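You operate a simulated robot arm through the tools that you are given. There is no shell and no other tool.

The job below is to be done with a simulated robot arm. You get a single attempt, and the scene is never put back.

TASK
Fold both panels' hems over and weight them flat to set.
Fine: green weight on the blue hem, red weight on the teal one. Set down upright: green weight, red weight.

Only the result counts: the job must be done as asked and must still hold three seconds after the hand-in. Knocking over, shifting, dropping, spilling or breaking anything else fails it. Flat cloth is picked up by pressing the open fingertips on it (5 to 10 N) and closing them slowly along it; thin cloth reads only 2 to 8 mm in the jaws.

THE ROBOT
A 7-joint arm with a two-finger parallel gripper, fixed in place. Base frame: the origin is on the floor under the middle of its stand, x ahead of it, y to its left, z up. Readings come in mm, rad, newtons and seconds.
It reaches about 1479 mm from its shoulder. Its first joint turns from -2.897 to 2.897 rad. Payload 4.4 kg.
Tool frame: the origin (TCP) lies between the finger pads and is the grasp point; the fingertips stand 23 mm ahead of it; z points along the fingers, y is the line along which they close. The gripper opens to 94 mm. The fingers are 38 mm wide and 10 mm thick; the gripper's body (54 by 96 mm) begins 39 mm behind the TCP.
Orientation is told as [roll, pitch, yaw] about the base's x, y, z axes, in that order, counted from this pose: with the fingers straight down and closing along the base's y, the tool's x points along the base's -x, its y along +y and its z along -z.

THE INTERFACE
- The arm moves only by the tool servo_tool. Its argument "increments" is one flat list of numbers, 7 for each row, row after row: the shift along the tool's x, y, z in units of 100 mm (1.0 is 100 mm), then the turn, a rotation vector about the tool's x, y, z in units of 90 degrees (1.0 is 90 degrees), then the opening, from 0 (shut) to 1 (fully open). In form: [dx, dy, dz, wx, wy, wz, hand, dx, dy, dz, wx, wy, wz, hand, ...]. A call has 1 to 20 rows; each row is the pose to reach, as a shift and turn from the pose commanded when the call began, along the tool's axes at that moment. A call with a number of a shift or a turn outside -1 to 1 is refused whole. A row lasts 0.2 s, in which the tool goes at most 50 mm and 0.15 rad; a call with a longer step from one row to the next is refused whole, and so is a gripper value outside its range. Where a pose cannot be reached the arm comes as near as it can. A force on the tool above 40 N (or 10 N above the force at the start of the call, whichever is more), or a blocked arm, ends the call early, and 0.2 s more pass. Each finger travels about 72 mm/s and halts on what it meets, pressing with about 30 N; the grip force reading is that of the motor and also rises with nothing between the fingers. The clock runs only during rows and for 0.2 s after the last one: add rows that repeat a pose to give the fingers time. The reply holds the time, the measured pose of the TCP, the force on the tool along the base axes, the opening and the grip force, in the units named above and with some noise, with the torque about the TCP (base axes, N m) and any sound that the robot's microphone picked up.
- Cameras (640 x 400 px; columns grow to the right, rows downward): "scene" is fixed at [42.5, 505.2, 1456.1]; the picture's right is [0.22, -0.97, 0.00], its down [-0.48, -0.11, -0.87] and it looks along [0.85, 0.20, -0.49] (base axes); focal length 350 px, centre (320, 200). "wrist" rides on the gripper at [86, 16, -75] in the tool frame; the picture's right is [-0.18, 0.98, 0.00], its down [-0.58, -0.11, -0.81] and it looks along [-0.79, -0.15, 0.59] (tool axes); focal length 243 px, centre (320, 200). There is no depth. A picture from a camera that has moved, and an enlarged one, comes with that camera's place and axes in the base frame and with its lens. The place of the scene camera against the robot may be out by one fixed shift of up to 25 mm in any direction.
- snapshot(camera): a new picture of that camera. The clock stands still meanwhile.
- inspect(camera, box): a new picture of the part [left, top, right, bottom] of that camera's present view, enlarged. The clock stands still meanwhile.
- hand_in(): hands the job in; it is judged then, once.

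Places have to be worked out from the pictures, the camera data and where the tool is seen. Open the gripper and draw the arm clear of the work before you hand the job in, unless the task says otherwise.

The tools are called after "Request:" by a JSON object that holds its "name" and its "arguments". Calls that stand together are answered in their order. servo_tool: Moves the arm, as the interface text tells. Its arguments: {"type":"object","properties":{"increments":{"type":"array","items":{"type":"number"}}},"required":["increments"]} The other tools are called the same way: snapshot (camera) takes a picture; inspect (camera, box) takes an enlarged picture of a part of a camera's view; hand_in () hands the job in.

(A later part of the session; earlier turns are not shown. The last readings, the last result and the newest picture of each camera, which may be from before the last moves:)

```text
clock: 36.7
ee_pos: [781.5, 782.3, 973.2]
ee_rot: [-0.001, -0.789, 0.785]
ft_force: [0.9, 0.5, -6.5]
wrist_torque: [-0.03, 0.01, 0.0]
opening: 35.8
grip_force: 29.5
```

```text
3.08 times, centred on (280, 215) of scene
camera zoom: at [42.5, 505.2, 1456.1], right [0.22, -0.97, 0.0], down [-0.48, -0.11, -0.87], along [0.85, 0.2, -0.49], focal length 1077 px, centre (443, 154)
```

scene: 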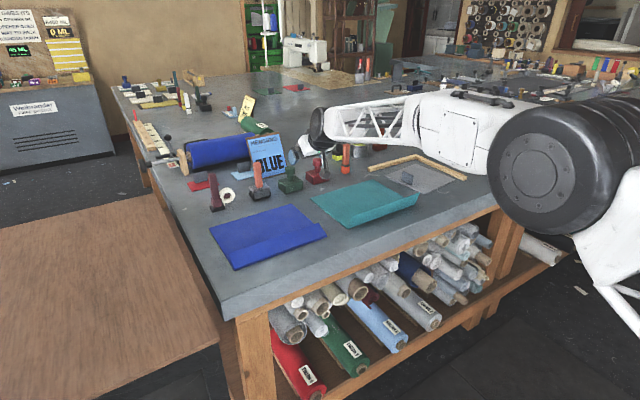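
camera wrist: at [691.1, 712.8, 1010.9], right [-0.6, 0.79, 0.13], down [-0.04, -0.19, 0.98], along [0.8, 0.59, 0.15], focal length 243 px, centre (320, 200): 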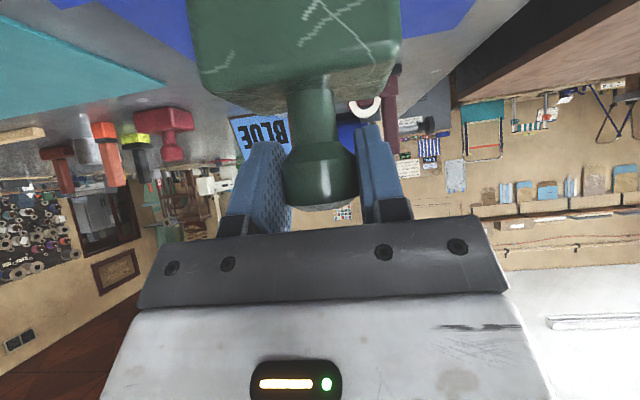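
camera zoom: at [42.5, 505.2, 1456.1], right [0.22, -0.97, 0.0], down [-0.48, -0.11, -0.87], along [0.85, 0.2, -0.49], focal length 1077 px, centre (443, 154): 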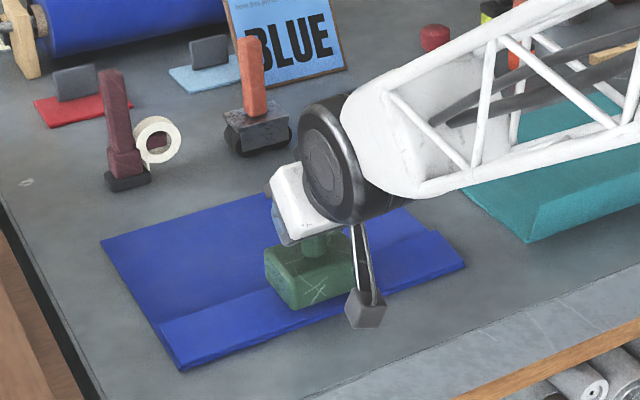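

The block is pressing the hem down. I continue in ~2 mm steps.

Request:
{"name": "servo_tool", "arguments": {"increments": [0.014, 0, 0.014, 0, 0, 0, 0, 0.028, 0, 0.028, 0, 0, 0, 0, 0.042, 0, 0.042, 0, 0, 0, 0, 0.056, 0, 0.056, 0, 0, 0, 0, 0.063, 0, 0.063, 0, 0, 0, 0, 0.07, 0, 0.07, 0, 0, 0, 0, 0.07, 0, 0.07, 0, 0, 0, 0]}}

```text
clock: 38.3
ee_pos: [782.6, 783.1, 964.4]
ee_rot: [-0.001, -0.792, 0.786]
ft_force: [-1.1, -3.0, 7.4]
wrist_torque: [-0.46, 0.32, 0.03]
opening: 35.7
grip_force: 29.7
```

Contact: the force reading rose from -7.8 to +7.4 N. I check closely how the block sits on the hem.

Request:
{"name": "inspect", "arguments": {"camera": "scene", "box": [220, 195, 320, 265]}}

Request:
{"name": "snapshot", "arguments": {"camera": "wrist"}}

```text
5.71 times, centred on (270, 230) of scene
camera zoom: at [42.5, 505.2, 1456.1], right [0.22, -0.97, 0.0], down [-0.48, -0.11, -0.87], along [0.85, 0.2, -0.49], focal length 2000 px, centre (606, 29)
```

zoom: 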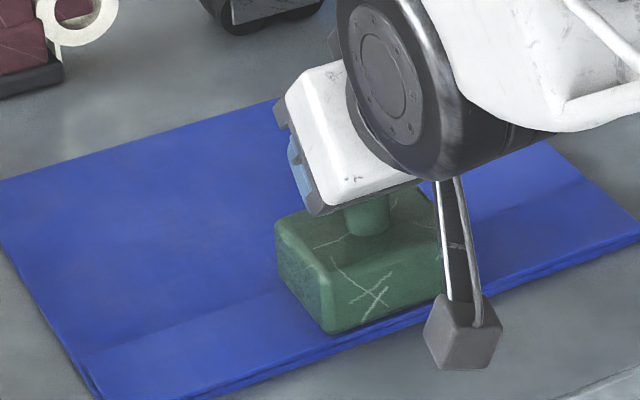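

```text
taken
camera wrist: at [690.0, 713.3, 957.5], right [-0.6, 0.79, 0.13], down [-0.04, -0.19, 0.98], along [0.8, 0.59, 0.15], focal length 243 px, centre (320, 200)
```

wrist: 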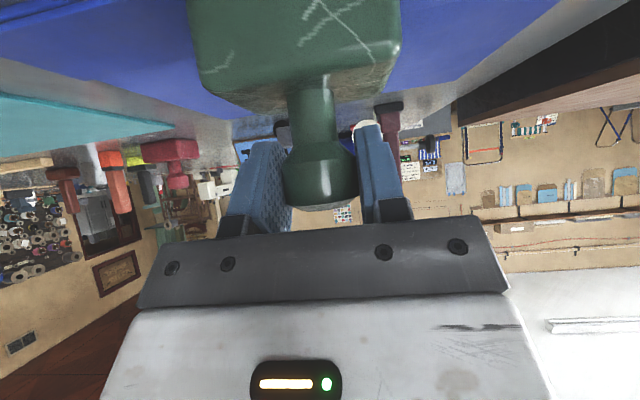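

The block covers the hem from the fold to its free edge. I lower 2 mm more to see whether it is fully down.

Request:
{"name": "servo_tool", "arguments": {"increments": [0.004, 0, 0.004, 0, 0, 0, 0, 0.008, 0, 0.008, 0, 0, 0, 0, 0.012, 0, 0.012, 0, 0, 0, 0, 0.012, 0, 0.012, 0, 0, 0, 0]}}

```text
clock: 39.3
ee_pos: [782.6, 785.2, 964.1]
ee_rot: [0.0, -0.792, 0.787]
ft_force: [3.1, 2.5, 26.8]
wrist_torque: [-0.18, 0.01, 0.0]
opening: 36.0
grip_force: 30.0
```

Now 27 N with almost no torque: the block sits flat on the flattened hem (stack ≈9 mm thick). I ease off the pressure and open the fingers.

Request:
{"name": "servo_tool", "arguments": {"increments": [-0.009, 0, -0.009, 0, 0, 0, 0, -0.016, 0, -0.016, 0, 0, 0, 0, -0.016, 0, -0.016, 0, 0, 0, 0]}}

```text
clock: 40.1
ee_pos: [782.7, 781.4, 963.5]
ee_rot: [0.0, -0.788, 0.787]
ft_force: [-2.5, 11.8, 18.1]
wrist_torque: [0.41, 0.17, -0.01]
opening: 35.5
grip_force: 30.1
```

Request:
{"name": "servo_tool", "arguments": {"increments": [-0.004, 0, -0.004, 0, 0, 0, 0, -0.007, 0, -0.007, 0, 0, 0, 0, -0.007, 0, -0.007, 0, 0, 0, 0]}}

```text
clock: 40.9
ee_pos: [783.4, 782.2, 963.1]
ee_rot: [0.001, -0.789, 0.785]
ft_force: [0.0, 5.9, 9.8]
wrist_torque: [0.16, -0.11, 0.01]
opening: 35.7
grip_force: 29.8
```

Request:
{"name": "servo_tool", "arguments": {"increments": [-0.004, 0, -0.004, 0, 0, 0, 0, -0.008, 0, -0.008, 0, 0, 0, 0, -0.008, 0, -0.008, 0, 0, 0, 0]}}

```text
clock: 41.7
ee_pos: [781.7, 781.8, 964.0]
ee_rot: [0.001, -0.786, 0.785]
ft_force: [1.8, -2.0, -3.0]
wrist_torque: [-0.03, -0.08, -0.03]
opening: 35.8
grip_force: 29.8
```

Net tool load is now about -3 N, so the block carries most of its own weight on the hem. I open the fingers slowly.

Request:
{"name": "servo_tool", "arguments": {"increments": [0, 0, 0, 0, 0, 0, 0.36, 0, 0, 0, 0, 0, 0, 0.42, 0, 0, 0, 0, 0, 0, 0.5, 0, 0, 0, 0, 0, 0, 0.6, 0, 0, 0, 0, 0, 0, 0.75, 0, 0, 0, 0, 0, 0, 0.9, 0, 0, 0, 0, 0, 0, 1, 0, 0, 0, 0, 0, 0, 1]}}

Request:
{"name": "snapshot", "arguments": {"camera": "wrist"}}

Request:
{"name": "inspect", "arguments": {"camera": "scene", "box": [220, 195, 320, 265]}}

```text
clock: 43.5
ee_pos: [782.2, 781.7, 967.0]
ee_rot: [0.0, -0.789, 0.787]
ft_force: [-0.3, 0.0, -1.1]
wrist_torque: [0.0, -0.01, -0.01]
opening: 93.8
grip_force: 0.0
```

```text
taken
camera wrist: at [690.0, 712.8, 958.7], right [-0.6, 0.79, 0.13], down [-0.04, -0.19, 0.98], along [0.8, 0.59, 0.15], focal length 243 px, centre (320, 200)
```

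wrist: 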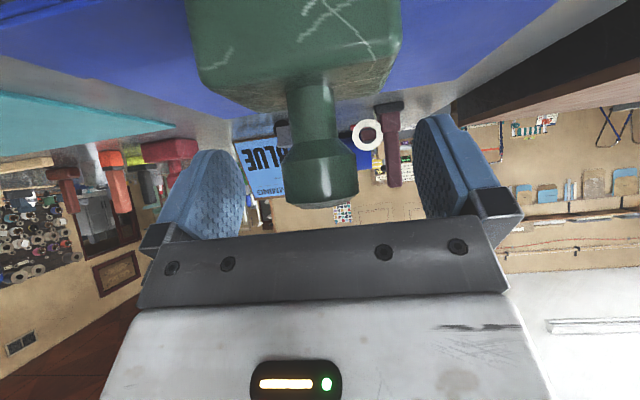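

```text
5.71 times, centred on (270, 230) of scene
camera zoom: at [42.5, 505.2, 1456.1], right [0.22, -0.97, 0.0], down [-0.48, -0.11, -0.87], along [0.85, 0.2, -0.49], focal length 2000 px, centre (606, 29)
```

zoom: 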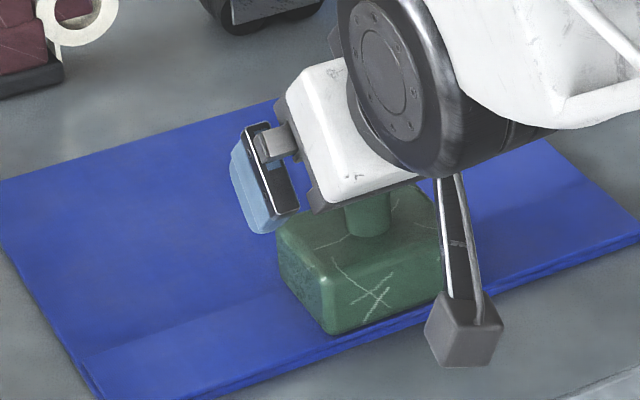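

Released; the green weight stands upright on the hem. I withdraw back along the finger axis.

Request:
{"name": "servo_tool", "arguments": {"increments": [0, 0, -0.1, 0, 0, 0, 1, 0, 0, -0.25, 0, 0, 0, 1, 0, 0, -0.45, 0, 0, 0, 1, 0, 0, -0.7, 0, 0, 0, 1, 0, 0, -1, 0, 0, 0, 1]}}

Request:
{"name": "inspect", "arguments": {"camera": "scene", "box": [200, 170, 360, 280]}}

Request:
{"name": "snapshot", "arguments": {"camera": "scene"}}

```text
clock: 44.7
ee_pos: [732.8, 733.9, 1034.5]
ee_rot: [0.002, -0.789, 0.785]
ft_force: [-0.9, 0.3, -0.6]
wrist_torque: [0.0, -0.03, 0.0]
opening: 93.9
grip_force: 0.0
```

```text
3.64 times, centred on (280, 225) of scene
camera zoom: at [42.5, 505.2, 1456.1], right [0.22, -0.97, 0.0], down [-0.48, -0.11, -0.87], along [0.85, 0.2, -0.49], focal length 1273 px, centre (466, 109)
```

zoom: 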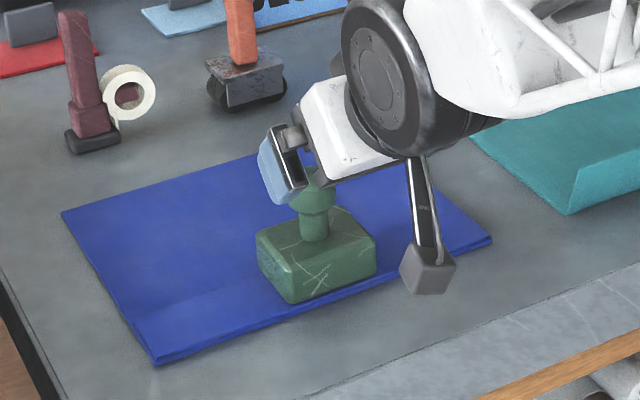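

```text
taken
```

scene: 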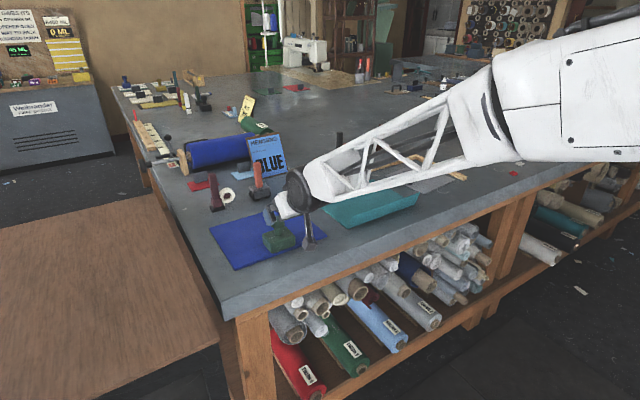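

The green weight stands upright and holds the blue hem flat. Now I back off further, turn the hand straight down again and go sideways toward the teal hem (centre t≈-351).

Request:
{"name": "servo_tool", "arguments": {"increments": [0, 0, -0.2, 0, 0, 0, 1, 0, 0, -0.4, 0, 0, 0, 1, 0, 0, -0.6, 0, 0, 0, 1, 0, 0, -0.85, 0, 0, 0, 1]}}

Request:
{"name": "servo_tool", "arguments": {"increments": [0, -0.1, 0, 0, 0.06, 0, 1, 0, -0.2, 0, 0, 0.12, 0, 1, 0, -0.3, 0, 0, 0.18, 0, 1, 0, -0.42, 0, 0, 0.24, 0, 1, 0, -0.54, 0, 0, 0.3, 0, 1, 0, -0.66, 0, 0, 0.36, 0, 1, 0, -0.78, 0, 0, 0.42, 0, 1, 0, -0.9, 0, 0, 0.48, 0, 1, 0, -1, 0, 0, 0.5033, 0, 1, 0, -1, 0, 0, 0.5033, 0, 1]}}

Request:
{"name": "servo_tool", "arguments": {"increments": [0, -0.2, 0.1, 0, 0, 0, 1, 0, -0.4, 0.2, 0, 0, 0, 1, 0, -0.6, 0.3, 0, 0, 0, 1, 0, -0.8, 0.4, 0, 0, 0, 1, 0, -1, 0.5, 0, 0, 0, 1]}}

Request:
{"name": "servo_tool", "arguments": {"increments": [0, -0.2, 0.1, 0, 0, 0, 1, 0, -0.4, 0.2, 0, 0, 0, 1, 0, -0.6, 0.3, 0, 0, 0, 1, 0, -0.8, 0.4, 0, 0, 0, 1, 0, -1, 0.5, 0, 0, 0, 1, 0, -1, 0.5, 0, 0, 0, 1]}}

Request:
{"name": "snapshot", "arguments": {"camera": "wrist"}}

Request:
{"name": "snapshot", "arguments": {"camera": "scene"}}

```text
clock: 45.7
ee_pos: [690.2, 690.0, 1095.4]
ee_rot: [0.001, -0.789, 0.787]
ft_force: [0.0, -1.3, 0.0]
wrist_torque: [-0.03, -0.04, 0.03]
opening: 94.1
grip_force: 0.1
```

```text
clock: 47.9
ee_pos: [761.2, 619.4, 1095.4]
ee_rot: [0.0, 0.002, 0.787]
ft_force: [0.0, 0.3, 0.1]
wrist_torque: [0.01, 0.0, -0.01]
opening: 93.9
grip_force: 0.1
```

```text
clock: 49.1
ee_pos: [830.7, 547.8, 1045.2]
ee_rot: [0.0, -0.001, 0.789]
ft_force: [-0.1, -0.6, -0.7]
wrist_torque: [-0.01, 0.01, 0.0]
opening: 93.9
grip_force: 0.1
```

```text
clock: 50.5
ee_pos: [902.2, 478.1, 996.5]
ee_rot: [0.0, 0.003, 0.785]
ft_force: [0.5, -0.5, -0.1]
wrist_torque: [0.02, 0.04, 0.02]
opening: 93.7
grip_force: 0.0
```

```text
taken
camera wrist: at [830.1, 428.0, 1073.4], right [-0.57, 0.82, 0.0], down [0.49, 0.34, 0.81], along [0.66, 0.46, -0.59], focal length 243 px, centre (320, 200)
```

wrist: 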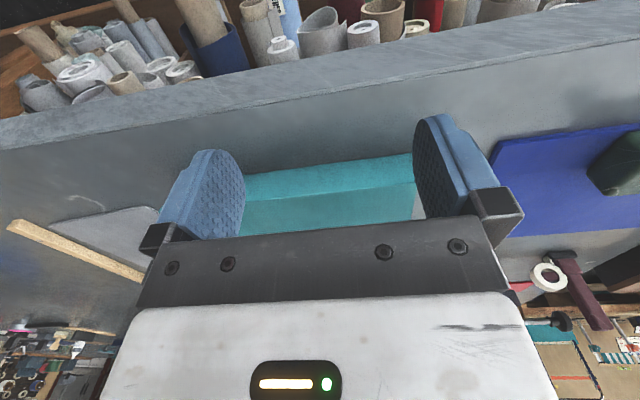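

```text
taken
```

scene: 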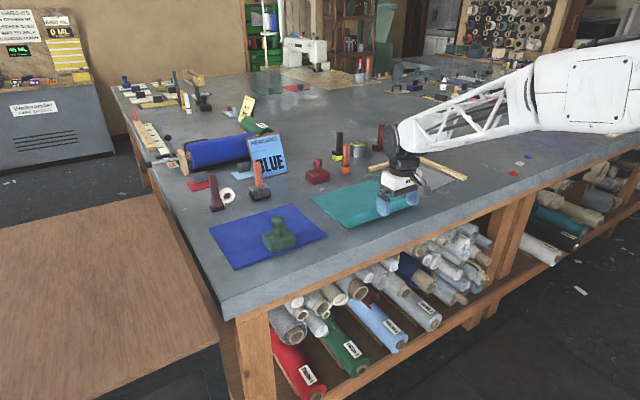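

I am at r≈976, t≈-300. I shift to t≈-351, r≈1020 and lower to TCP z≈928 behind the teal hem.

Request:
{"name": "servo_tool", "arguments": {"increments": [-0.11, -0.13, 0, 0, 0, 0, 1, -0.22, -0.26, 0.05, 0, 0, 0, 1, -0.33, -0.4, 0.2, 0, 0, 0, 1, -0.44, -0.51, 0.4, 0, 0, 0, 1, -0.44, -0.51, 0.6, 0, 0, 0, 1, -0.44, -0.51, 0.685, 0, 0, 0, 1, -0.44, -0.51, 0.685, 0, 0, 0, 1]}}

Request:
{"name": "snapshot", "arguments": {"camera": "wrist"}}

Request:
{"name": "inspect", "arguments": {"camera": "scene", "box": [300, 150, 460, 250]}}

```text
clock: 52.1
ee_pos: [970.2, 474.6, 929.0]
ee_rot: [0.001, 0.002, 0.788]
ft_force: [-0.6, -0.6, 0.1]
wrist_torque: [0.0, -0.01, 0.01]
opening: 94.2
grip_force: 0.0
```

```text
taken
camera wrist: at [896.2, 423.5, 1005.1], right [-0.57, 0.82, 0.0], down [0.49, 0.34, 0.81], along [0.66, 0.46, -0.59], focal length 243 px, centre (320, 200)
```

wrist: 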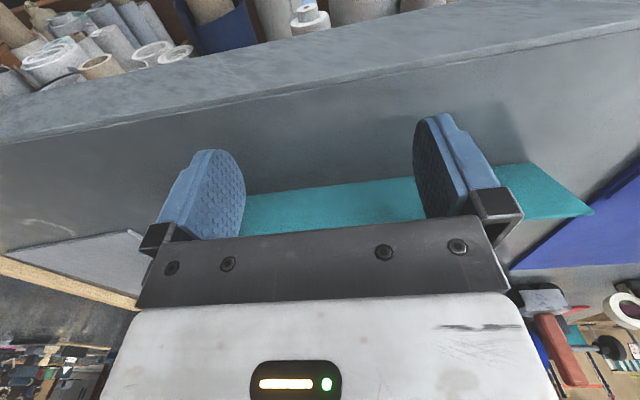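

```text
4.00 times, centred on (380, 200) of scene
camera zoom: at [42.5, 505.2, 1456.1], right [0.22, -0.97, 0.0], down [-0.48, -0.11, -0.87], along [0.85, 0.2, -0.49], focal length 1400 px, centre (80, 200)
```

zoom: 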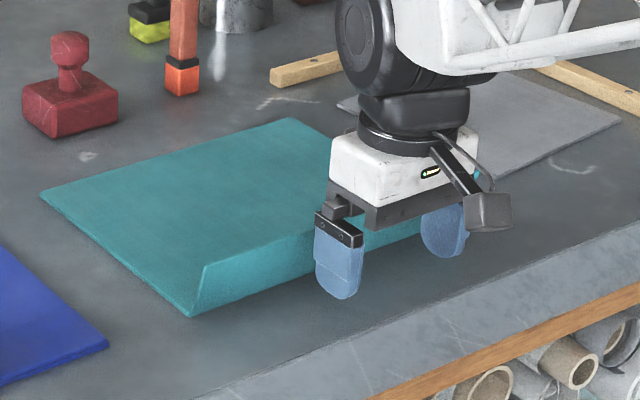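

Positioned as with the blue hem (r≈1021, t≈-350). I push the teal hem over with the same motion.

Request:
{"name": "servo_tool", "arguments": {"increments": [-0.15, 0, 0, 0, 0, 0, 1, -0.25, 0, 0, 0, 0, 0, 1, -0.32, 0, 0, 0, 0, 0, 1, -0.38, 0, 0, 0, 0, 0, 1, -0.44, 0, 0, 0, 0, 0, 1, -0.5, 0, 0, 0, 0, 0, 1, -0.55, 0, 0, 0, 0, 0, 1, -0.6, 0, 0, 0, 0, 0, 1]}}

Request:
{"name": "inspect", "arguments": {"camera": "scene", "box": [300, 150, 460, 250]}}

```text
clock: 53.9
ee_pos: [1011.5, 514.9, 928.1]
ee_rot: [-0.001, 0.002, 0.788]
ft_force: [0.3, -0.1, 0.1]
wrist_torque: [-0.02, 0.01, 0.01]
opening: 94.0
grip_force: 0.0
```

```text
4.00 times, centred on (380, 200) of scene
camera zoom: at [42.5, 505.2, 1456.1], right [0.22, -0.97, 0.0], down [-0.48, -0.11, -0.87], along [0.85, 0.2, -0.49], focal length 1400 px, centre (80, 200)
```

zoom: 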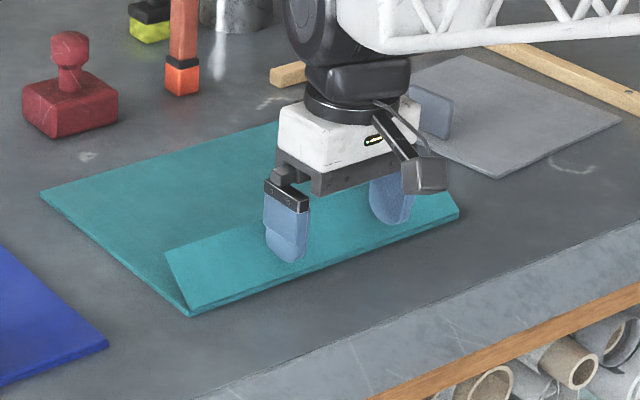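

The teal hem is folding over too. I lay it down and press it lightly like the blue one.

Request:
{"name": "servo_tool", "arguments": {"increments": [-0.06, 0, 0, 0, 0, 0, 1, -0.12, 0, 0.02, 0, 0, 0, 1, -0.18, 0, 0.05, 0, 0, 0, 1, -0.22, 0, 0.08, 0, 0, 0, 1, -0.24, 0, 0.11, 0, 0, 0, 1, -0.25, 0, 0.14, 0, 0, 0, 1, -0.25, 0, 0.16, 0, 0, 0, 1, -0.25, 0, 0.18, 0, 0, 0, 1, -0.25, 0, 0.185, 0, 0, 0, 1, -0.25, 0, 0.185, 0, 0, 0, 1, -0.25, 0, 0.185, 0, 0, 0, 1]}}

Request:
{"name": "inspect", "arguments": {"camera": "scene", "box": [300, 150, 460, 250]}}

```text
clock: 56.3
ee_pos: [1029.1, 533.9, 911.6]
ee_rot: [-0.002, -0.001, 0.786]
ft_force: [-4.1, -2.6, 30.1]
wrist_torque: [-0.07, 0.78, 0.12]
opening: 94.2
grip_force: 0.1
```

```text
4.00 times, centred on (380, 200) of scene
camera zoom: at [42.5, 505.2, 1456.1], right [0.22, -0.97, 0.0], down [-0.48, -0.11, -0.87], along [0.85, 0.2, -0.49], focal length 1400 px, centre (80, 200)
```

zoom: 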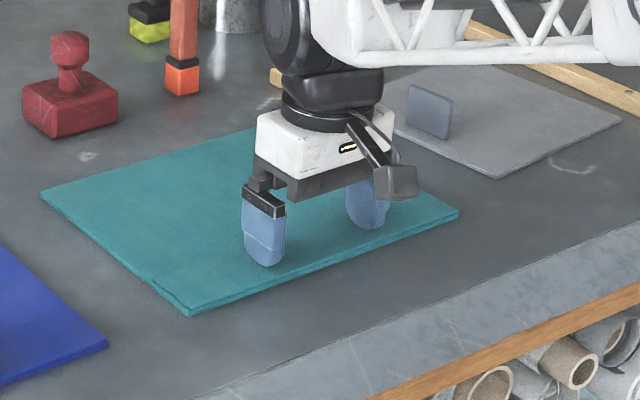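

The teal hem is pressed flat (30 N). I lift straight up and check its spring-back.

Request:
{"name": "servo_tool", "arguments": {"increments": [0, 0, -0.1, 0, 0, 0, 1, 0, 0, -0.3, 0, 0, 0, 1, 0, 0, -0.6, 0, 0, 0, 1, 0, 0, -1, 0, 0, 0, 1]}}

Request:
{"name": "servo_tool", "arguments": {"increments": [-0.2, 0.08, -0.12, 0, 0, 0, 1, -0.4, 0.15, -0.24, 0, 0, 0, 1, -0.6, 0.23, -0.36, 0, 0, 0, 1, -0.8, 0.3, -0.46, 0, 0, 0, 1, -1, 0.38, -0.5, 0, 0, 0, 1, -1, 0.38, -0.5, 0, 0, 0, 1]}}

Request:
{"name": "snapshot", "arguments": {"camera": "wrist"}}

Request:
{"name": "snapshot", "arguments": {"camera": "scene"}}

```text
clock: 57.3
ee_pos: [1029.5, 533.1, 1004.9]
ee_rot: [0.0, 0.004, 0.788]
ft_force: [0.0, 0.4, -0.5]
wrist_torque: [-0.02, 0.01, 0.01]
opening: 94.0
grip_force: 0.1
```

```text
clock: 58.7
ee_pos: [1072.3, 632.2, 1059.3]
ee_rot: [0.0, 0.003, 0.789]
ft_force: [-0.5, 0.3, 0.4]
wrist_torque: [-0.02, -0.02, -0.01]
opening: 94.1
grip_force: 0.1
```

```text
taken
camera wrist: at [1000.2, 581.9, 1135.7], right [-0.57, 0.82, 0.0], down [0.49, 0.34, 0.81], along [0.66, 0.46, -0.59], focal length 243 px, centre (320, 200)
```

wrist: 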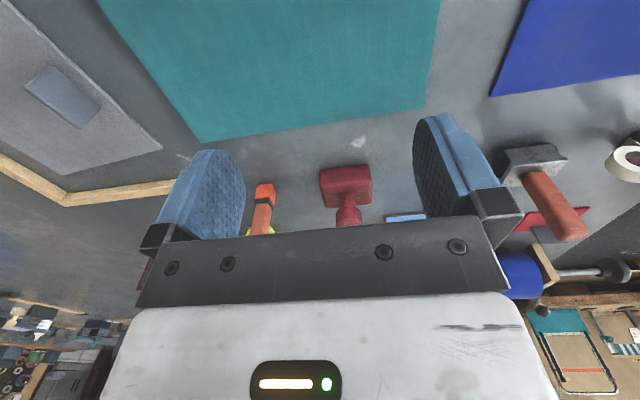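

```text
taken
```

scene: 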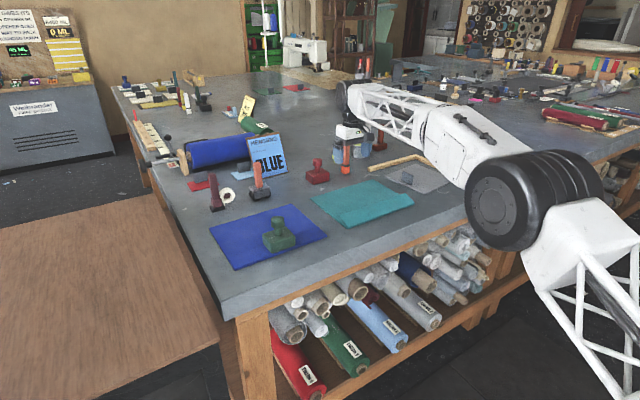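

I am at r≈1205, t≈-311. I measure the red weight from this steady view, and check the teal hem.

Request:
{"name": "inspect", "arguments": {"camera": "wrist", "box": [260, 130, 420, 230]}}

Request:
{"name": "inspect", "arguments": {"camera": "scene", "box": [290, 140, 450, 240]}}

```text
4.00 times, centred on (340, 180) of wrist
camera zoom: at [1000.2, 581.9, 1135.7], right [-0.57, 0.82, 0.0], down [0.49, 0.34, 0.81], along [0.66, 0.46, -0.59], focal length 970 px, centre (240, 280)
```

zoom: 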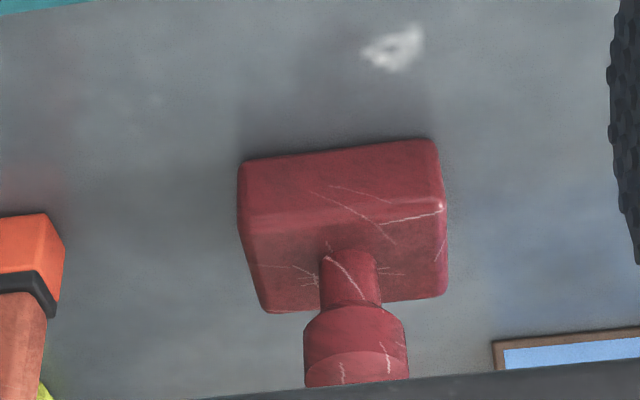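

```text
4.00 times, centred on (370, 190) of scene
camera zoom: at [42.5, 505.2, 1456.1], right [0.22, -0.97, 0.0], down [-0.48, -0.11, -0.87], along [0.85, 0.2, -0.49], focal length 1400 px, centre (120, 240)
```

zoom: 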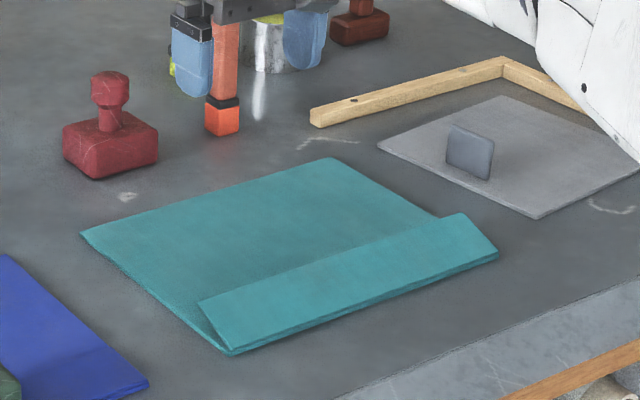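

Red knob is at about r=1410, t=-309 (x≈1215, y≈778). The teal hem rests folded over at ~25°, waiting for the weight. I tilt the hand 50° outward here.

Request:
{"name": "servo_tool", "arguments": {"increments": [0, 0, 0, 0, -0.06, 0, 1, 0, 0, 0, 0, -0.12, 0, 1, 0, 0, 0, 0, -0.18, 0, 1, 0, 0, 0, 0, -0.24, 0, 1, 0, 0, 0, 0, -0.3, 0, 1, 0, 0, 0, 0, -0.36, 0, 1, 0, 0, 0, 0, -0.42, 0, 1, 0, 0, 0, 0, -0.48, 0, 1, 0, 0, 0, 0, -0.54, 0, 1, 0, 0, 0, 0, -0.5556, 0, 1, 0, 0, 0, 0, -0.5556, 0, 1]}}

Request:
{"name": "servo_tool", "arguments": {"increments": [-0.13, 0, 0.15, 0, 0, 0, 1, -0.26, 0, 0.3, 0, 0, 0, 1, -0.39, 0.01, 0.46, 0, 0, 0, 1, -0.52, 0.01, 0.62, 0, 0, 0, 1, -0.643, 0.02, 0.766, 0, 0, 0, 1, -0.643, 0.02, 0.766, 0, 0, 0, 1]}}

Request:
{"name": "snapshot", "arguments": {"camera": "wrist"}}

Request:
{"name": "snapshot", "arguments": {"camera": "scene"}}

```text
clock: 61.1
ee_pos: [1073.8, 629.2, 1059.2]
ee_rot: [0.0, -0.874, 0.786]
ft_force: [-0.2, -0.5, 0.3]
wrist_torque: [-0.02, -0.03, 0.01]
opening: 94.0
grip_force: 0.2
```

```text
clock: 62.5
ee_pos: [1142.6, 702.3, 1058.9]
ee_rot: [-0.001, -0.87, 0.783]
ft_force: [0.6, 1.2, -0.1]
wrist_torque: [0.03, 0.01, 0.03]
opening: 94.1
grip_force: 0.0
```

```text
taken
camera wrist: at [1050.7, 634.0, 1041.6], right [-0.61, 0.78, 0.14], down [-0.09, -0.25, 0.96], along [0.79, 0.58, 0.23], focal length 243 px, centre (320, 200)
```

wrist: 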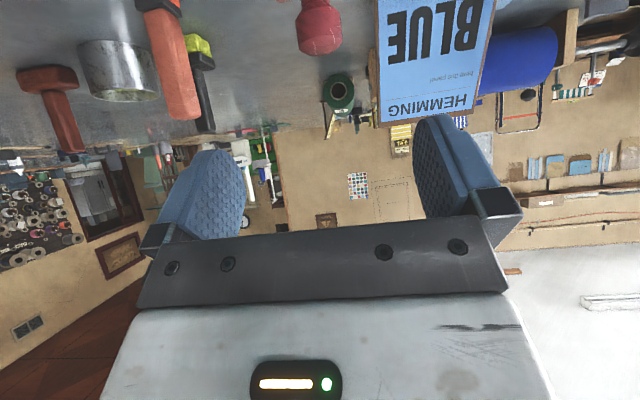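

```text
taken
```

scene: 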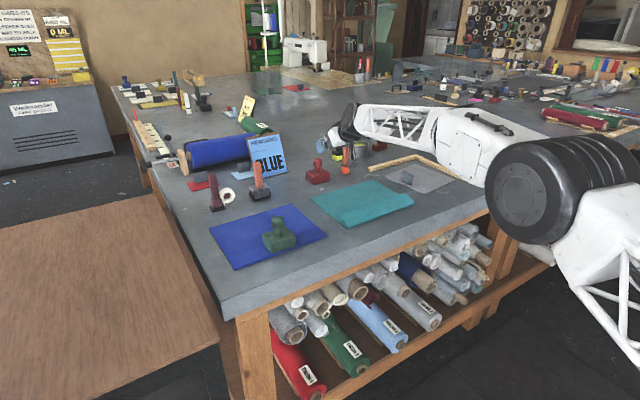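

Aligned ahead of the red knob. I approach 85 mm along the finger axis, then check before the last stretch.

Request:
{"name": "servo_tool", "arguments": {"increments": [0.015, 0.005, 0.18, 0, 0, 0, 1, 0.03, 0.01, 0.36, 0, 0, 0, 1, 0.045, 0.015, 0.54, 0, 0, 0, 1, 0.06, 0.02, 0.7, 0, 0, 0, 1, 0.07, 0.02, 0.85, 0, 0, 0, 1, 0.07, 0.02, 0.85, 0, 0, 0, 1]}}

Request:
{"name": "snapshot", "arguments": {"camera": "wrist"}}

Request:
{"name": "inspect", "arguments": {"camera": "scene", "box": [270, 110, 430, 210]}}

```text
clock: 63.9
ee_pos: [1182.7, 747.3, 997.8]
ee_rot: [0.001, -0.872, 0.786]
ft_force: [0.9, 0.1, 0.5]
wrist_torque: [0.04, -0.02, -0.03]
opening: 94.2
grip_force: 0.0
```

```text
taken
camera wrist: at [1091.7, 677.9, 981.4], right [-0.61, 0.78, 0.14], down [-0.09, -0.25, 0.96], along [0.79, 0.58, 0.23], focal length 243 px, centre (320, 200)
```

wrist: 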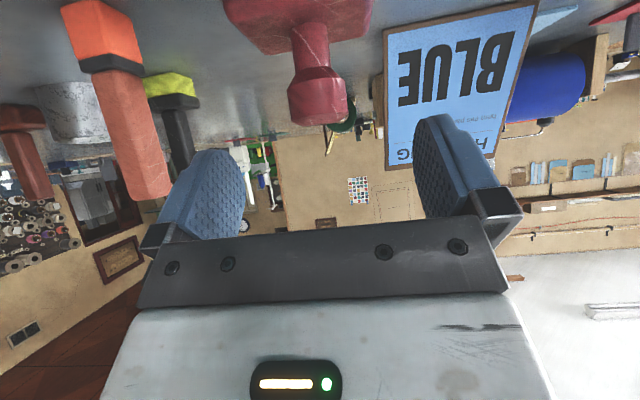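

```text
4.00 times, centred on (350, 160) of scene
camera zoom: at [42.5, 505.2, 1456.1], right [0.22, -0.97, 0.0], down [-0.48, -0.11, -0.87], along [0.85, 0.2, -0.49], focal length 1400 px, centre (200, 360)
```

zoom: 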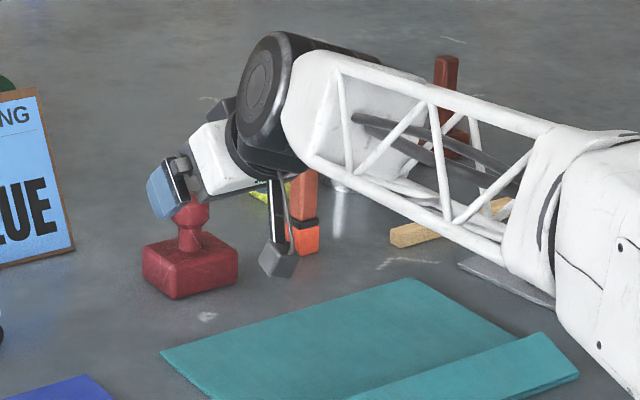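

Lateral alignment is good (t≈-308). I advance the final ~62 mm.

Request:
{"name": "servo_tool", "arguments": {"increments": [0.01, -0.005, 0.15, 0, 0, 0, 1, 0.02, -0.01, 0.3, 0, 0, 0, 1, 0.03, -0.01, 0.42, 0, 0, 0, 1, 0.035, -0.01, 0.52, 0, 0, 0, 1, 0.037, -0.01, 0.58, 0, 0, 0, 1, 0.037, -0.01, 0.62, 0, 0, 0, 1, 0.037, -0.01, 0.62, 0, 0, 0, 1]}}

Request:
{"name": "snapshot", "arguments": {"camera": "wrist"}}

Request:
{"name": "inspect", "arguments": {"camera": "scene", "box": [270, 110, 430, 210]}}

```text
clock: 65.5
ee_pos: [1216.8, 778.2, 956.5]
ee_rot: [0.0, -0.871, 0.788]
ft_force: [-1.1, 0.5, -1.4]
wrist_torque: [-0.02, -0.02, 0.01]
opening: 93.7
grip_force: 0.1
```

```text
taken
camera wrist: at [1125.2, 709.3, 939.4], right [-0.61, 0.78, 0.14], down [-0.09, -0.25, 0.96], along [0.79, 0.58, 0.23], focal length 243 px, centre (320, 200)
```

wrist: 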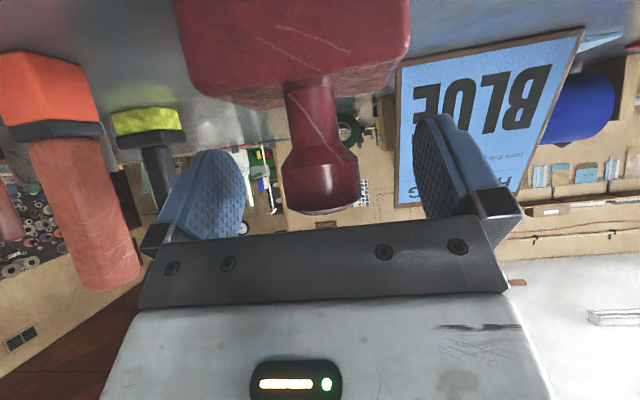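

```text
4.00 times, centred on (350, 160) of scene
camera zoom: at [42.5, 505.2, 1456.1], right [0.22, -0.97, 0.0], down [-0.48, -0.11, -0.87], along [0.85, 0.2, -0.49], focal length 1400 px, centre (200, 360)
```

zoom: 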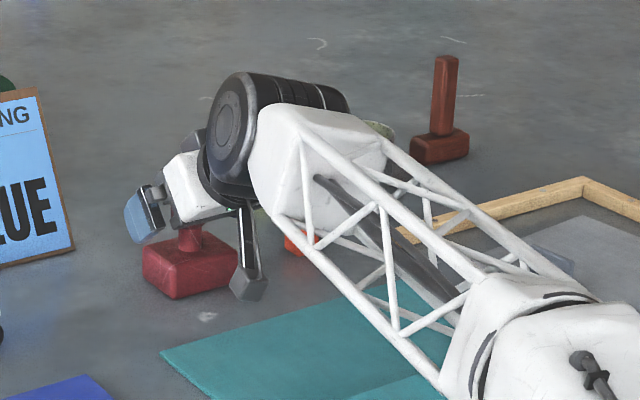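

The arm reaches fine and the red knob lies between the pads. I close slowly on it.

Request:
{"name": "servo_tool", "arguments": {"increments": [0, 0, 0, 0, 0, 0, 0.8, 0, 0, 0, 0, 0, 0, 0.65, 0, 0, 0, 0, 0, 0, 0.55, 0, 0, 0, 0, 0, 0, 0.47, 0, 0, 0, 0, 0, 0, 0.4, 0, 0, 0, 0, 0, 0, 0.33, 0, 0, 0, 0, 0, 0, 0.2, 0, 0, 0, 0, 0, 0, 0, 0, 0, 0, 0, 0, 0, 0, 0, 0, 0, 0, 0, 0, 0]}}

Request:
{"name": "snapshot", "arguments": {"camera": "wrist"}}

```text
clock: 67.7
ee_pos: [1216.2, 778.0, 956.7]
ee_rot: [-0.001, -0.871, 0.786]
ft_force: [-3.3, 4.0, -0.2]
wrist_torque: [0.16, 0.15, -0.01]
opening: 35.7
grip_force: 30.0
```

```text
taken
camera wrist: at [1125.1, 709.3, 939.3], right [-0.61, 0.78, 0.14], down [-0.09, -0.25, 0.96], along [0.79, 0.58, 0.23], focal length 243 px, centre (320, 200)
```

wrist: 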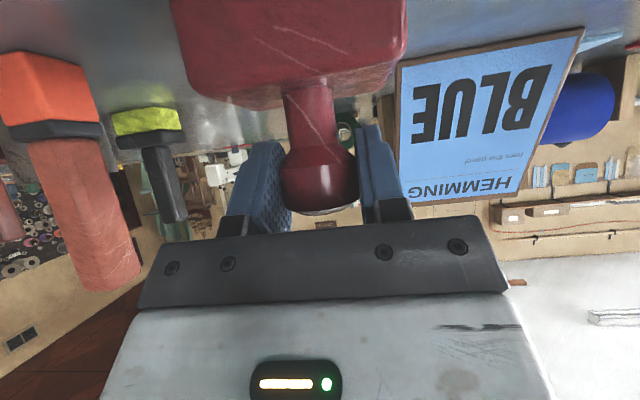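

Gripped at 35.7 mm. I lift straight up about 60 mm.

Request:
{"name": "servo_tool", "arguments": {"increments": [-0.038, 0, -0.032, 0, 0, 0, 0, -0.077, 0, -0.064, 0, 0, 0, 0, -0.13, 0, -0.11, 0, 0, 0, 0, -0.2, 0, -0.167, 0, 0, 0, 0, -0.27, 0, -0.225, 0, 0, 0, 0, -0.34, 0, -0.284, 0, 0, 0, 0, -0.41, 0, -0.343, 0, 0, 0, 0, -0.46, 0, -0.386, 0, 0, 0, 0, -0.46, 0, -0.386, 0, 0, 0, 0]}}

Request:
{"name": "inspect", "arguments": {"camera": "scene", "box": [270, 110, 430, 210]}}

```text
clock: 69.7
ee_pos: [1211.7, 774.9, 1007.9]
ee_rot: [0.002, -0.871, 0.788]
ft_force: [0.8, 0.3, -10.9]
wrist_torque: [0.01, 0.03, -0.03]
opening: 35.6
grip_force: 30.0
out of reach, approached as far as the arm can: row 5, 6, 7, 8, 9
```

```text
4.00 times, centred on (350, 160) of scene
camera zoom: at [42.5, 505.2, 1456.1], right [0.22, -0.97, 0.0], down [-0.48, -0.11, -0.87], along [0.85, 0.2, -0.49], focal length 1400 px, centre (200, 360)
```

zoom: 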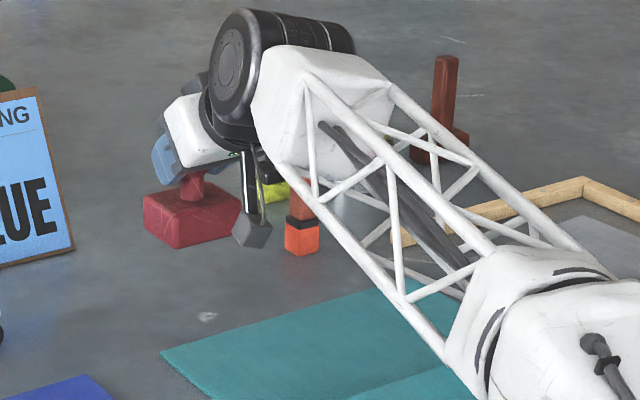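

The lift ended at the arm's reach limit but the weight is 51 mm up and upright. I draw it back toward the robot by 100 mm.

Request:
{"name": "servo_tool", "arguments": {"increments": [0.064, 0, -0.077, 0, 0, 0, 0, 0.16, 0, -0.19, 0, 0, 0, 0, 0.29, 0, -0.345, 0, 0, 0, 0, 0.42, 0, -0.5, 0, 0, 0, 0, 0.54, 0, -0.643, 0, 0, 0, 0, 0.62, 0, -0.74, 0, 0, 0, 0, 0.643, 0, -0.766, 0, 0, 0, 0, 0.643, 0, -0.766, 0, 0, 0, 0]}}

Request:
{"name": "snapshot", "arguments": {"camera": "scene"}}

```text
clock: 71.5
ee_pos: [1142.1, 705.9, 1008.7]
ee_rot: [0.0, -0.872, 0.786]
ft_force: [-0.7, 0.6, -11.8]
wrist_torque: [0.01, -0.02, 0.0]
opening: 35.7
grip_force: 29.7
```

```text
taken
```

scene: 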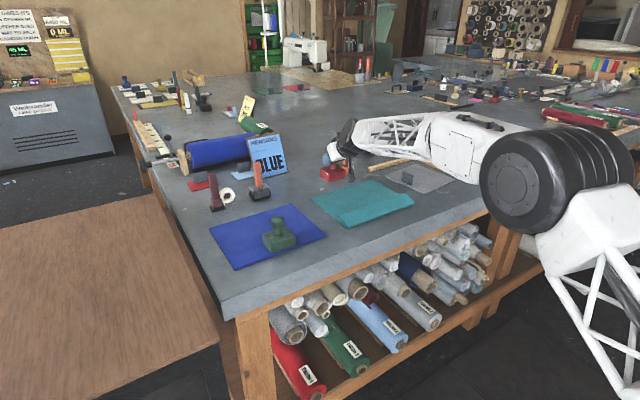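

Red weight is 11.8 N, upright, at r≈1307, t≈-308. I bring it over the teal hem (r≈1106, t≈-351), a little higher.

Request:
{"name": "servo_tool", "arguments": {"increments": [0.06, -0.02, -0.08, 0, 0, 0, 0, 0.15, -0.05, -0.2, 0, 0, 0, 0, 0.27, -0.09, -0.36, 0, 0, 0, 0, 0.39, -0.13, -0.52, 0, 0, 0, 0, 0.5, -0.17, -0.67, 0, 0, 0, 0, 0.58, -0.2, -0.77, 0, 0, 0, 0, 0.605, -0.213, -0.798, 0, 0, 0, 0, 0.605, -0.213, -0.798, 0, 0, 0, 0]}}

Request:
{"name": "servo_tool", "arguments": {"increments": [0.06, -0.02, -0.08, 0, 0, 0, 0, 0.15, -0.05, -0.2, 0, 0, 0, 0, 0.27, -0.09, -0.36, 0, 0, 0, 0, 0.39, -0.13, -0.52, 0, 0, 0, 0, 0.5, -0.17, -0.67, 0, 0, 0, 0, 0.58, -0.2, -0.77, 0, 0, 0, 0, 0.605, -0.213, -0.798, 0, 0, 0, 0, 0.605, -0.213, -0.798, 0, 0, 0, 0]}}

Request:
{"name": "inspect", "arguments": {"camera": "scene", "box": [290, 140, 450, 240]}}

Request:
{"name": "snapshot", "arguments": {"camera": "wrist"}}

```text
clock: 73.3
ee_pos: [1086.7, 619.5, 1014.4]
ee_rot: [0.001, -0.87, 0.784]
ft_force: [0.6, 0.8, -11.1]
wrist_torque: [0.0, -0.02, -0.02]
opening: 35.8
grip_force: 30.8
```

```text
clock: 75.1
ee_pos: [1029.7, 533.2, 1018.6]
ee_rot: [-0.001, -0.869, 0.786]
ft_force: [0.5, 0.3, -12.1]
wrist_torque: [0.02, -0.01, -0.03]
opening: 35.8
grip_force: 29.6
```

```text
4.00 times, centred on (370, 190) of scene
camera zoom: at [42.5, 505.2, 1456.1], right [0.22, -0.97, 0.0], down [-0.48, -0.11, -0.87], along [0.85, 0.2, -0.49], focal length 1400 px, centre (120, 240)
```

zoom: 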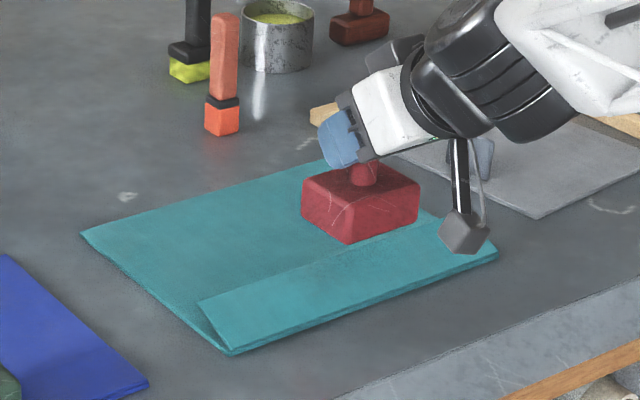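

```text
taken
camera wrist: at [939.2, 465.5, 1003.1], right [-0.61, 0.78, 0.14], down [-0.09, -0.25, 0.96], along [0.79, 0.58, 0.23], focal length 243 px, centre (320, 200)
```

wrist: 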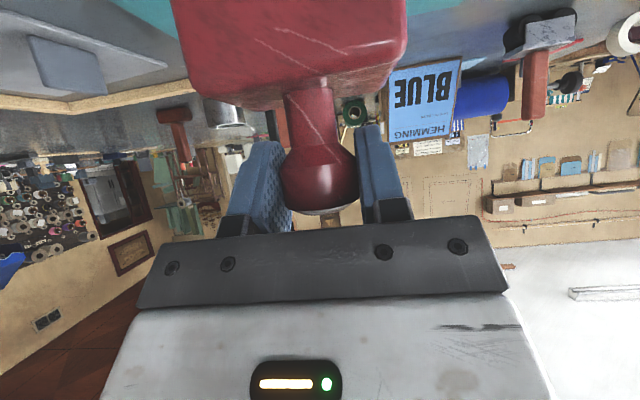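

The red block hangs over the teal hem (r≈1105, t≈-351). I lower it 45 mm, with a 2 mm shift outward.

Request:
{"name": "servo_tool", "arguments": {"increments": [0.04, 0, 0.05, 0, 0, 0, 0, 0.09, 0, 0.095, 0, 0, 0, 0, 0.14, 0, 0.14, 0, 0, 0, 0, 0.19, 0, 0.185, 0, 0, 0, 0, 0.245, 0, 0.23, 0, 0, 0, 0, 0.3, 0, 0.275, 0, 0, 0, 0, 0.332, 0, 0.304, 0, 0, 0, 0, 0.332, 0, 0.304, 0, 0, 0, 0]}}

Request:
{"name": "inspect", "arguments": {"camera": "scene", "box": [320, 160, 440, 240]}}

```text
clock: 76.9
ee_pos: [1031.9, 534.5, 972.7]
ee_rot: [-0.001, -0.871, 0.787]
ft_force: [0.4, 0.0, -11.8]
wrist_torque: [0.02, -0.04, 0.0]
opening: 35.6
grip_force: 29.9
```

```text
5.00 times, centred on (380, 200) of scene
camera zoom: at [42.5, 505.2, 1456.1], right [0.22, -0.97, 0.0], down [-0.48, -0.11, -0.87], along [0.85, 0.2, -0.49], focal length 1750 px, centre (20, 200)
```

zoom: 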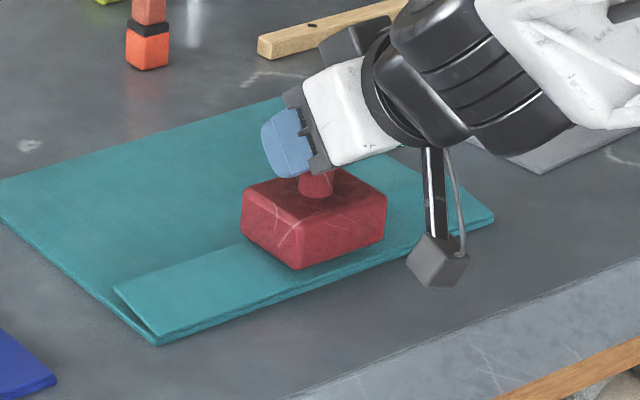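

No load change yet. I go on in ~1.5 mm steps towards contact.

Request:
{"name": "servo_tool", "arguments": {"increments": [0.0115, 0, 0.0096, 0, 0, 0, 0, 0.023, 0, 0.0193, 0, 0, 0, 0, 0.034, 0, 0.029, 0, 0, 0, 0, 0.042, 0, 0.0354, 0, 0, 0, 0, 0.05, 0, 0.042, 0, 0, 0, 0, 0.057, 0, 0.048, 0, 0, 0, 0, 0.057, 0, 0.048, 0, 0, 0, 0]}}

```text
clock: 78.5
ee_pos: [1031.4, 534.0, 967.0]
ee_rot: [0.0, -0.87, 0.788]
ft_force: [0.3, -0.3, -12.4]
wrist_torque: [0.0, 0.01, 0.0]
opening: 35.9
grip_force: 29.4
```

Request:
{"name": "inspect", "arguments": {"camera": "scene", "box": [320, 160, 440, 240]}}

Request:
{"name": "servo_tool", "arguments": {"increments": [0.0115, 0, 0.0096, 0, 0, 0, 0, 0.0192, 0, 0.016, 0, 0, 0, 0, 0.0192, 0, 0.016, 0, 0, 0, 0]}}

```text
5.00 times, centred on (380, 200) of scene
camera zoom: at [42.5, 505.2, 1456.1], right [0.22, -0.97, 0.0], down [-0.48, -0.11, -0.87], along [0.85, 0.2, -0.49], focal length 1750 px, centre (20, 200)
```

zoom: 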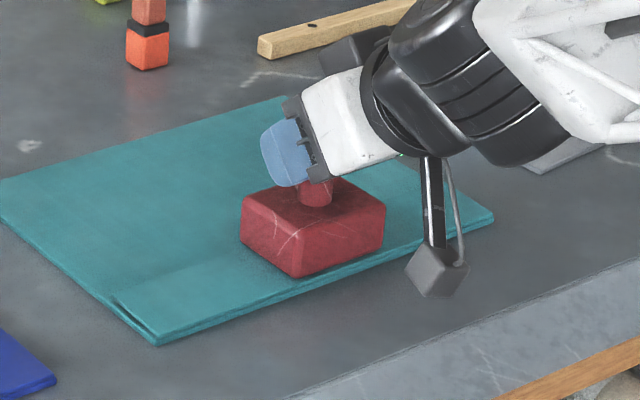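

```text
clock: 79.3
ee_pos: [1031.5, 535.7, 965.4]
ee_rot: [0.0, -0.871, 0.788]
ft_force: [0.6, -0.9, -7.8]
wrist_torque: [-0.1, 0.12, 0.01]
opening: 35.8
grip_force: 30.3
```

The hem is nearly flat and load is shifting (-7.8 N). I go 2 mm further to seat the block.

Request:
{"name": "servo_tool", "arguments": {"increments": [0.0077, 0, 0.0064, 0, 0, 0, 0, 0.0153, 0, 0.0129, 0, 0, 0, 0, 0.0153, 0, 0.0129, 0, 0, 0, 0]}}

```text
clock: 80.1
ee_pos: [1032.0, 535.6, 964.5]
ee_rot: [0.0, -0.872, 0.786]
ft_force: [-4.8, 3.8, 9.8]
wrist_torque: [-0.09, 0.72, -0.16]
opening: 35.8
grip_force: 30.0
```

Request:
{"name": "servo_tool", "arguments": {"increments": [0.006, 0, 0.005, 0, 0, 0, 0, 0.006, 0, 0.005, 0, 0, 0, 0, 0.006, 0, 0.005, 0, 0, 0, 0]}}

Request:
{"name": "inspect", "arguments": {"camera": "scene", "box": [320, 160, 440, 240]}}

Request:
{"name": "snapshot", "arguments": {"camera": "wrist"}}

```text
clock: 80.9
ee_pos: [1032.0, 533.7, 963.3]
ee_rot: [-0.002, -0.874, 0.787]
ft_force: [0.8, 6.2, 24.3]
wrist_torque: [-0.14, 0.48, 0.0]
opening: 35.7
grip_force: 30.0
```

```text
5.00 times, centred on (380, 200) of scene
camera zoom: at [42.5, 505.2, 1456.1], right [0.22, -0.97, 0.0], down [-0.48, -0.11, -0.87], along [0.85, 0.2, -0.49], focal length 1750 px, centre (20, 200)
```

zoom: 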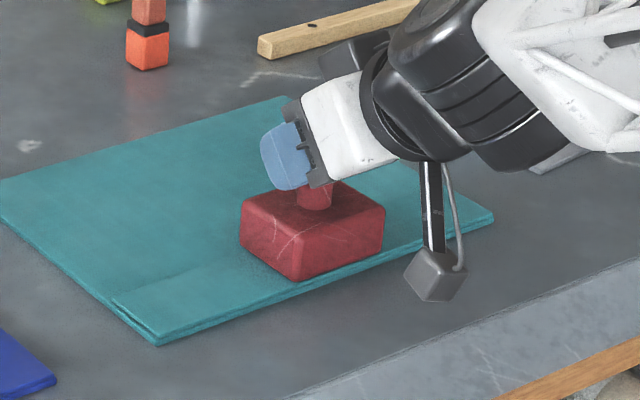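

```text
taken
camera wrist: at [940.6, 466.3, 947.4], right [-0.61, 0.78, 0.14], down [-0.1, -0.25, 0.96], along [0.78, 0.58, 0.23], focal length 243 px, centre (320, 200)
```

wrist: 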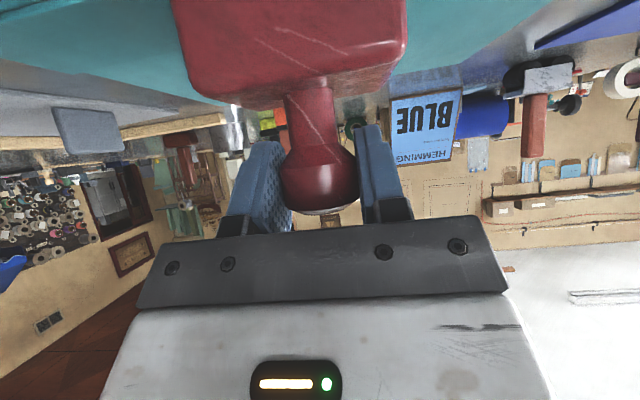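

Block seated flat on the flattened hem (24 N). I ease the pressure off.

Request:
{"name": "servo_tool", "arguments": {"increments": [-0.008, 0, -0.0067, 0, 0, 0, 0, -0.0153, 0, -0.0129, 0, 0, 0, 0, -0.0153, 0, -0.0129, 0, 0, 0, 0]}}

```text
clock: 81.7
ee_pos: [1031.9, 535.1, 963.4]
ee_rot: [-0.001, -0.873, 0.787]
ft_force: [7.3, -2.5, 21.5]
wrist_torque: [-0.46, 0.18, 0.02]
opening: 36.0
grip_force: 30.4
```

Request:
{"name": "servo_tool", "arguments": {"increments": [-0.006, 0, -0.005, 0, 0, 0, 0, -0.0115, 0, -0.0096, 0, 0, 0, 0, -0.0115, 0, -0.0096, 0, 0, 0, 0]}}

```text
clock: 82.5
ee_pos: [1031.4, 536.0, 963.2]
ee_rot: [0.0, -0.871, 0.783]
ft_force: [3.0, -6.6, 15.8]
wrist_torque: [-0.71, 0.2, 0.03]
opening: 35.7
grip_force: 29.9
```

The push is falling (15.8 N). I keep raising slightly until the tool load is near zero.

Request:
{"name": "servo_tool", "arguments": {"increments": [-0.006, 0, -0.005, 0, 0, 0, 0, -0.0115, 0, -0.0096, 0, 0, 0, 0, -0.0115, 0, -0.0096, 0, 0, 0, 0]}}

```text
clock: 83.3
ee_pos: [1031.3, 536.0, 963.1]
ee_rot: [0.002, -0.869, 0.787]
ft_force: [0.8, -1.1, -4.2]
wrist_torque: [-0.03, -0.14, -0.03]
opening: 35.9
grip_force: 29.8
```

Tool load is now about -4 N, so the block rests on the hem. I open the fingers slowly.

Request:
{"name": "servo_tool", "arguments": {"increments": [0, 0, 0, 0, 0, 0, 0.36, 0, 0, 0, 0, 0, 0, 0.42, 0, 0, 0, 0, 0, 0, 0.5, 0, 0, 0, 0, 0, 0, 0.6, 0, 0, 0, 0, 0, 0, 0.75, 0, 0, 0, 0, 0, 0, 0.9, 0, 0, 0, 0, 0, 0, 1, 0, 0, 0, 0, 0, 0, 1]}}

Request:
{"name": "snapshot", "arguments": {"camera": "wrist"}}

Request:
{"name": "inspect", "arguments": {"camera": "scene", "box": [320, 160, 440, 240]}}

```text
clock: 85.1
ee_pos: [1031.5, 535.5, 965.5]
ee_rot: [0.001, -0.871, 0.786]
ft_force: [-1.1, 1.6, 1.1]
wrist_torque: [-0.01, -0.01, 0.03]
opening: 94.0
grip_force: 0.1
```

```text
taken
camera wrist: at [940.0, 466.6, 949.6], right [-0.61, 0.78, 0.14], down [-0.09, -0.25, 0.96], along [0.79, 0.58, 0.23], focal length 243 px, centre (320, 200)
```

wrist: 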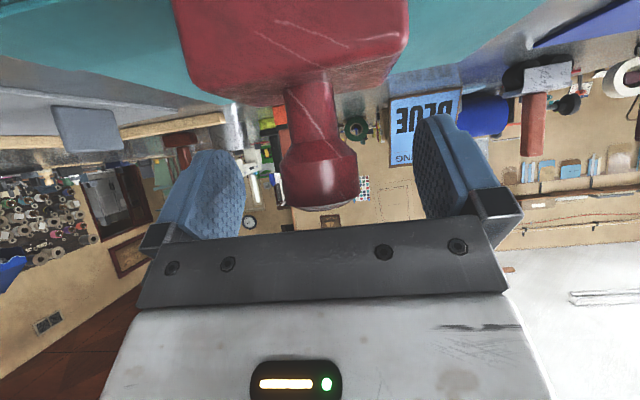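

```text
5.00 times, centred on (380, 200) of scene
camera zoom: at [42.5, 505.2, 1456.1], right [0.22, -0.97, 0.0], down [-0.48, -0.11, -0.87], along [0.85, 0.2, -0.49], focal length 1750 px, centre (20, 200)
```

zoom: 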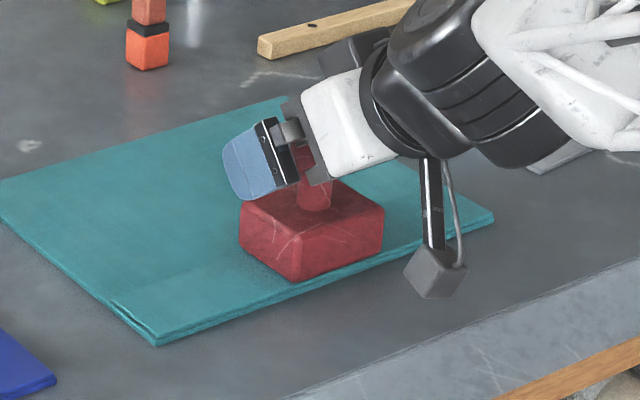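

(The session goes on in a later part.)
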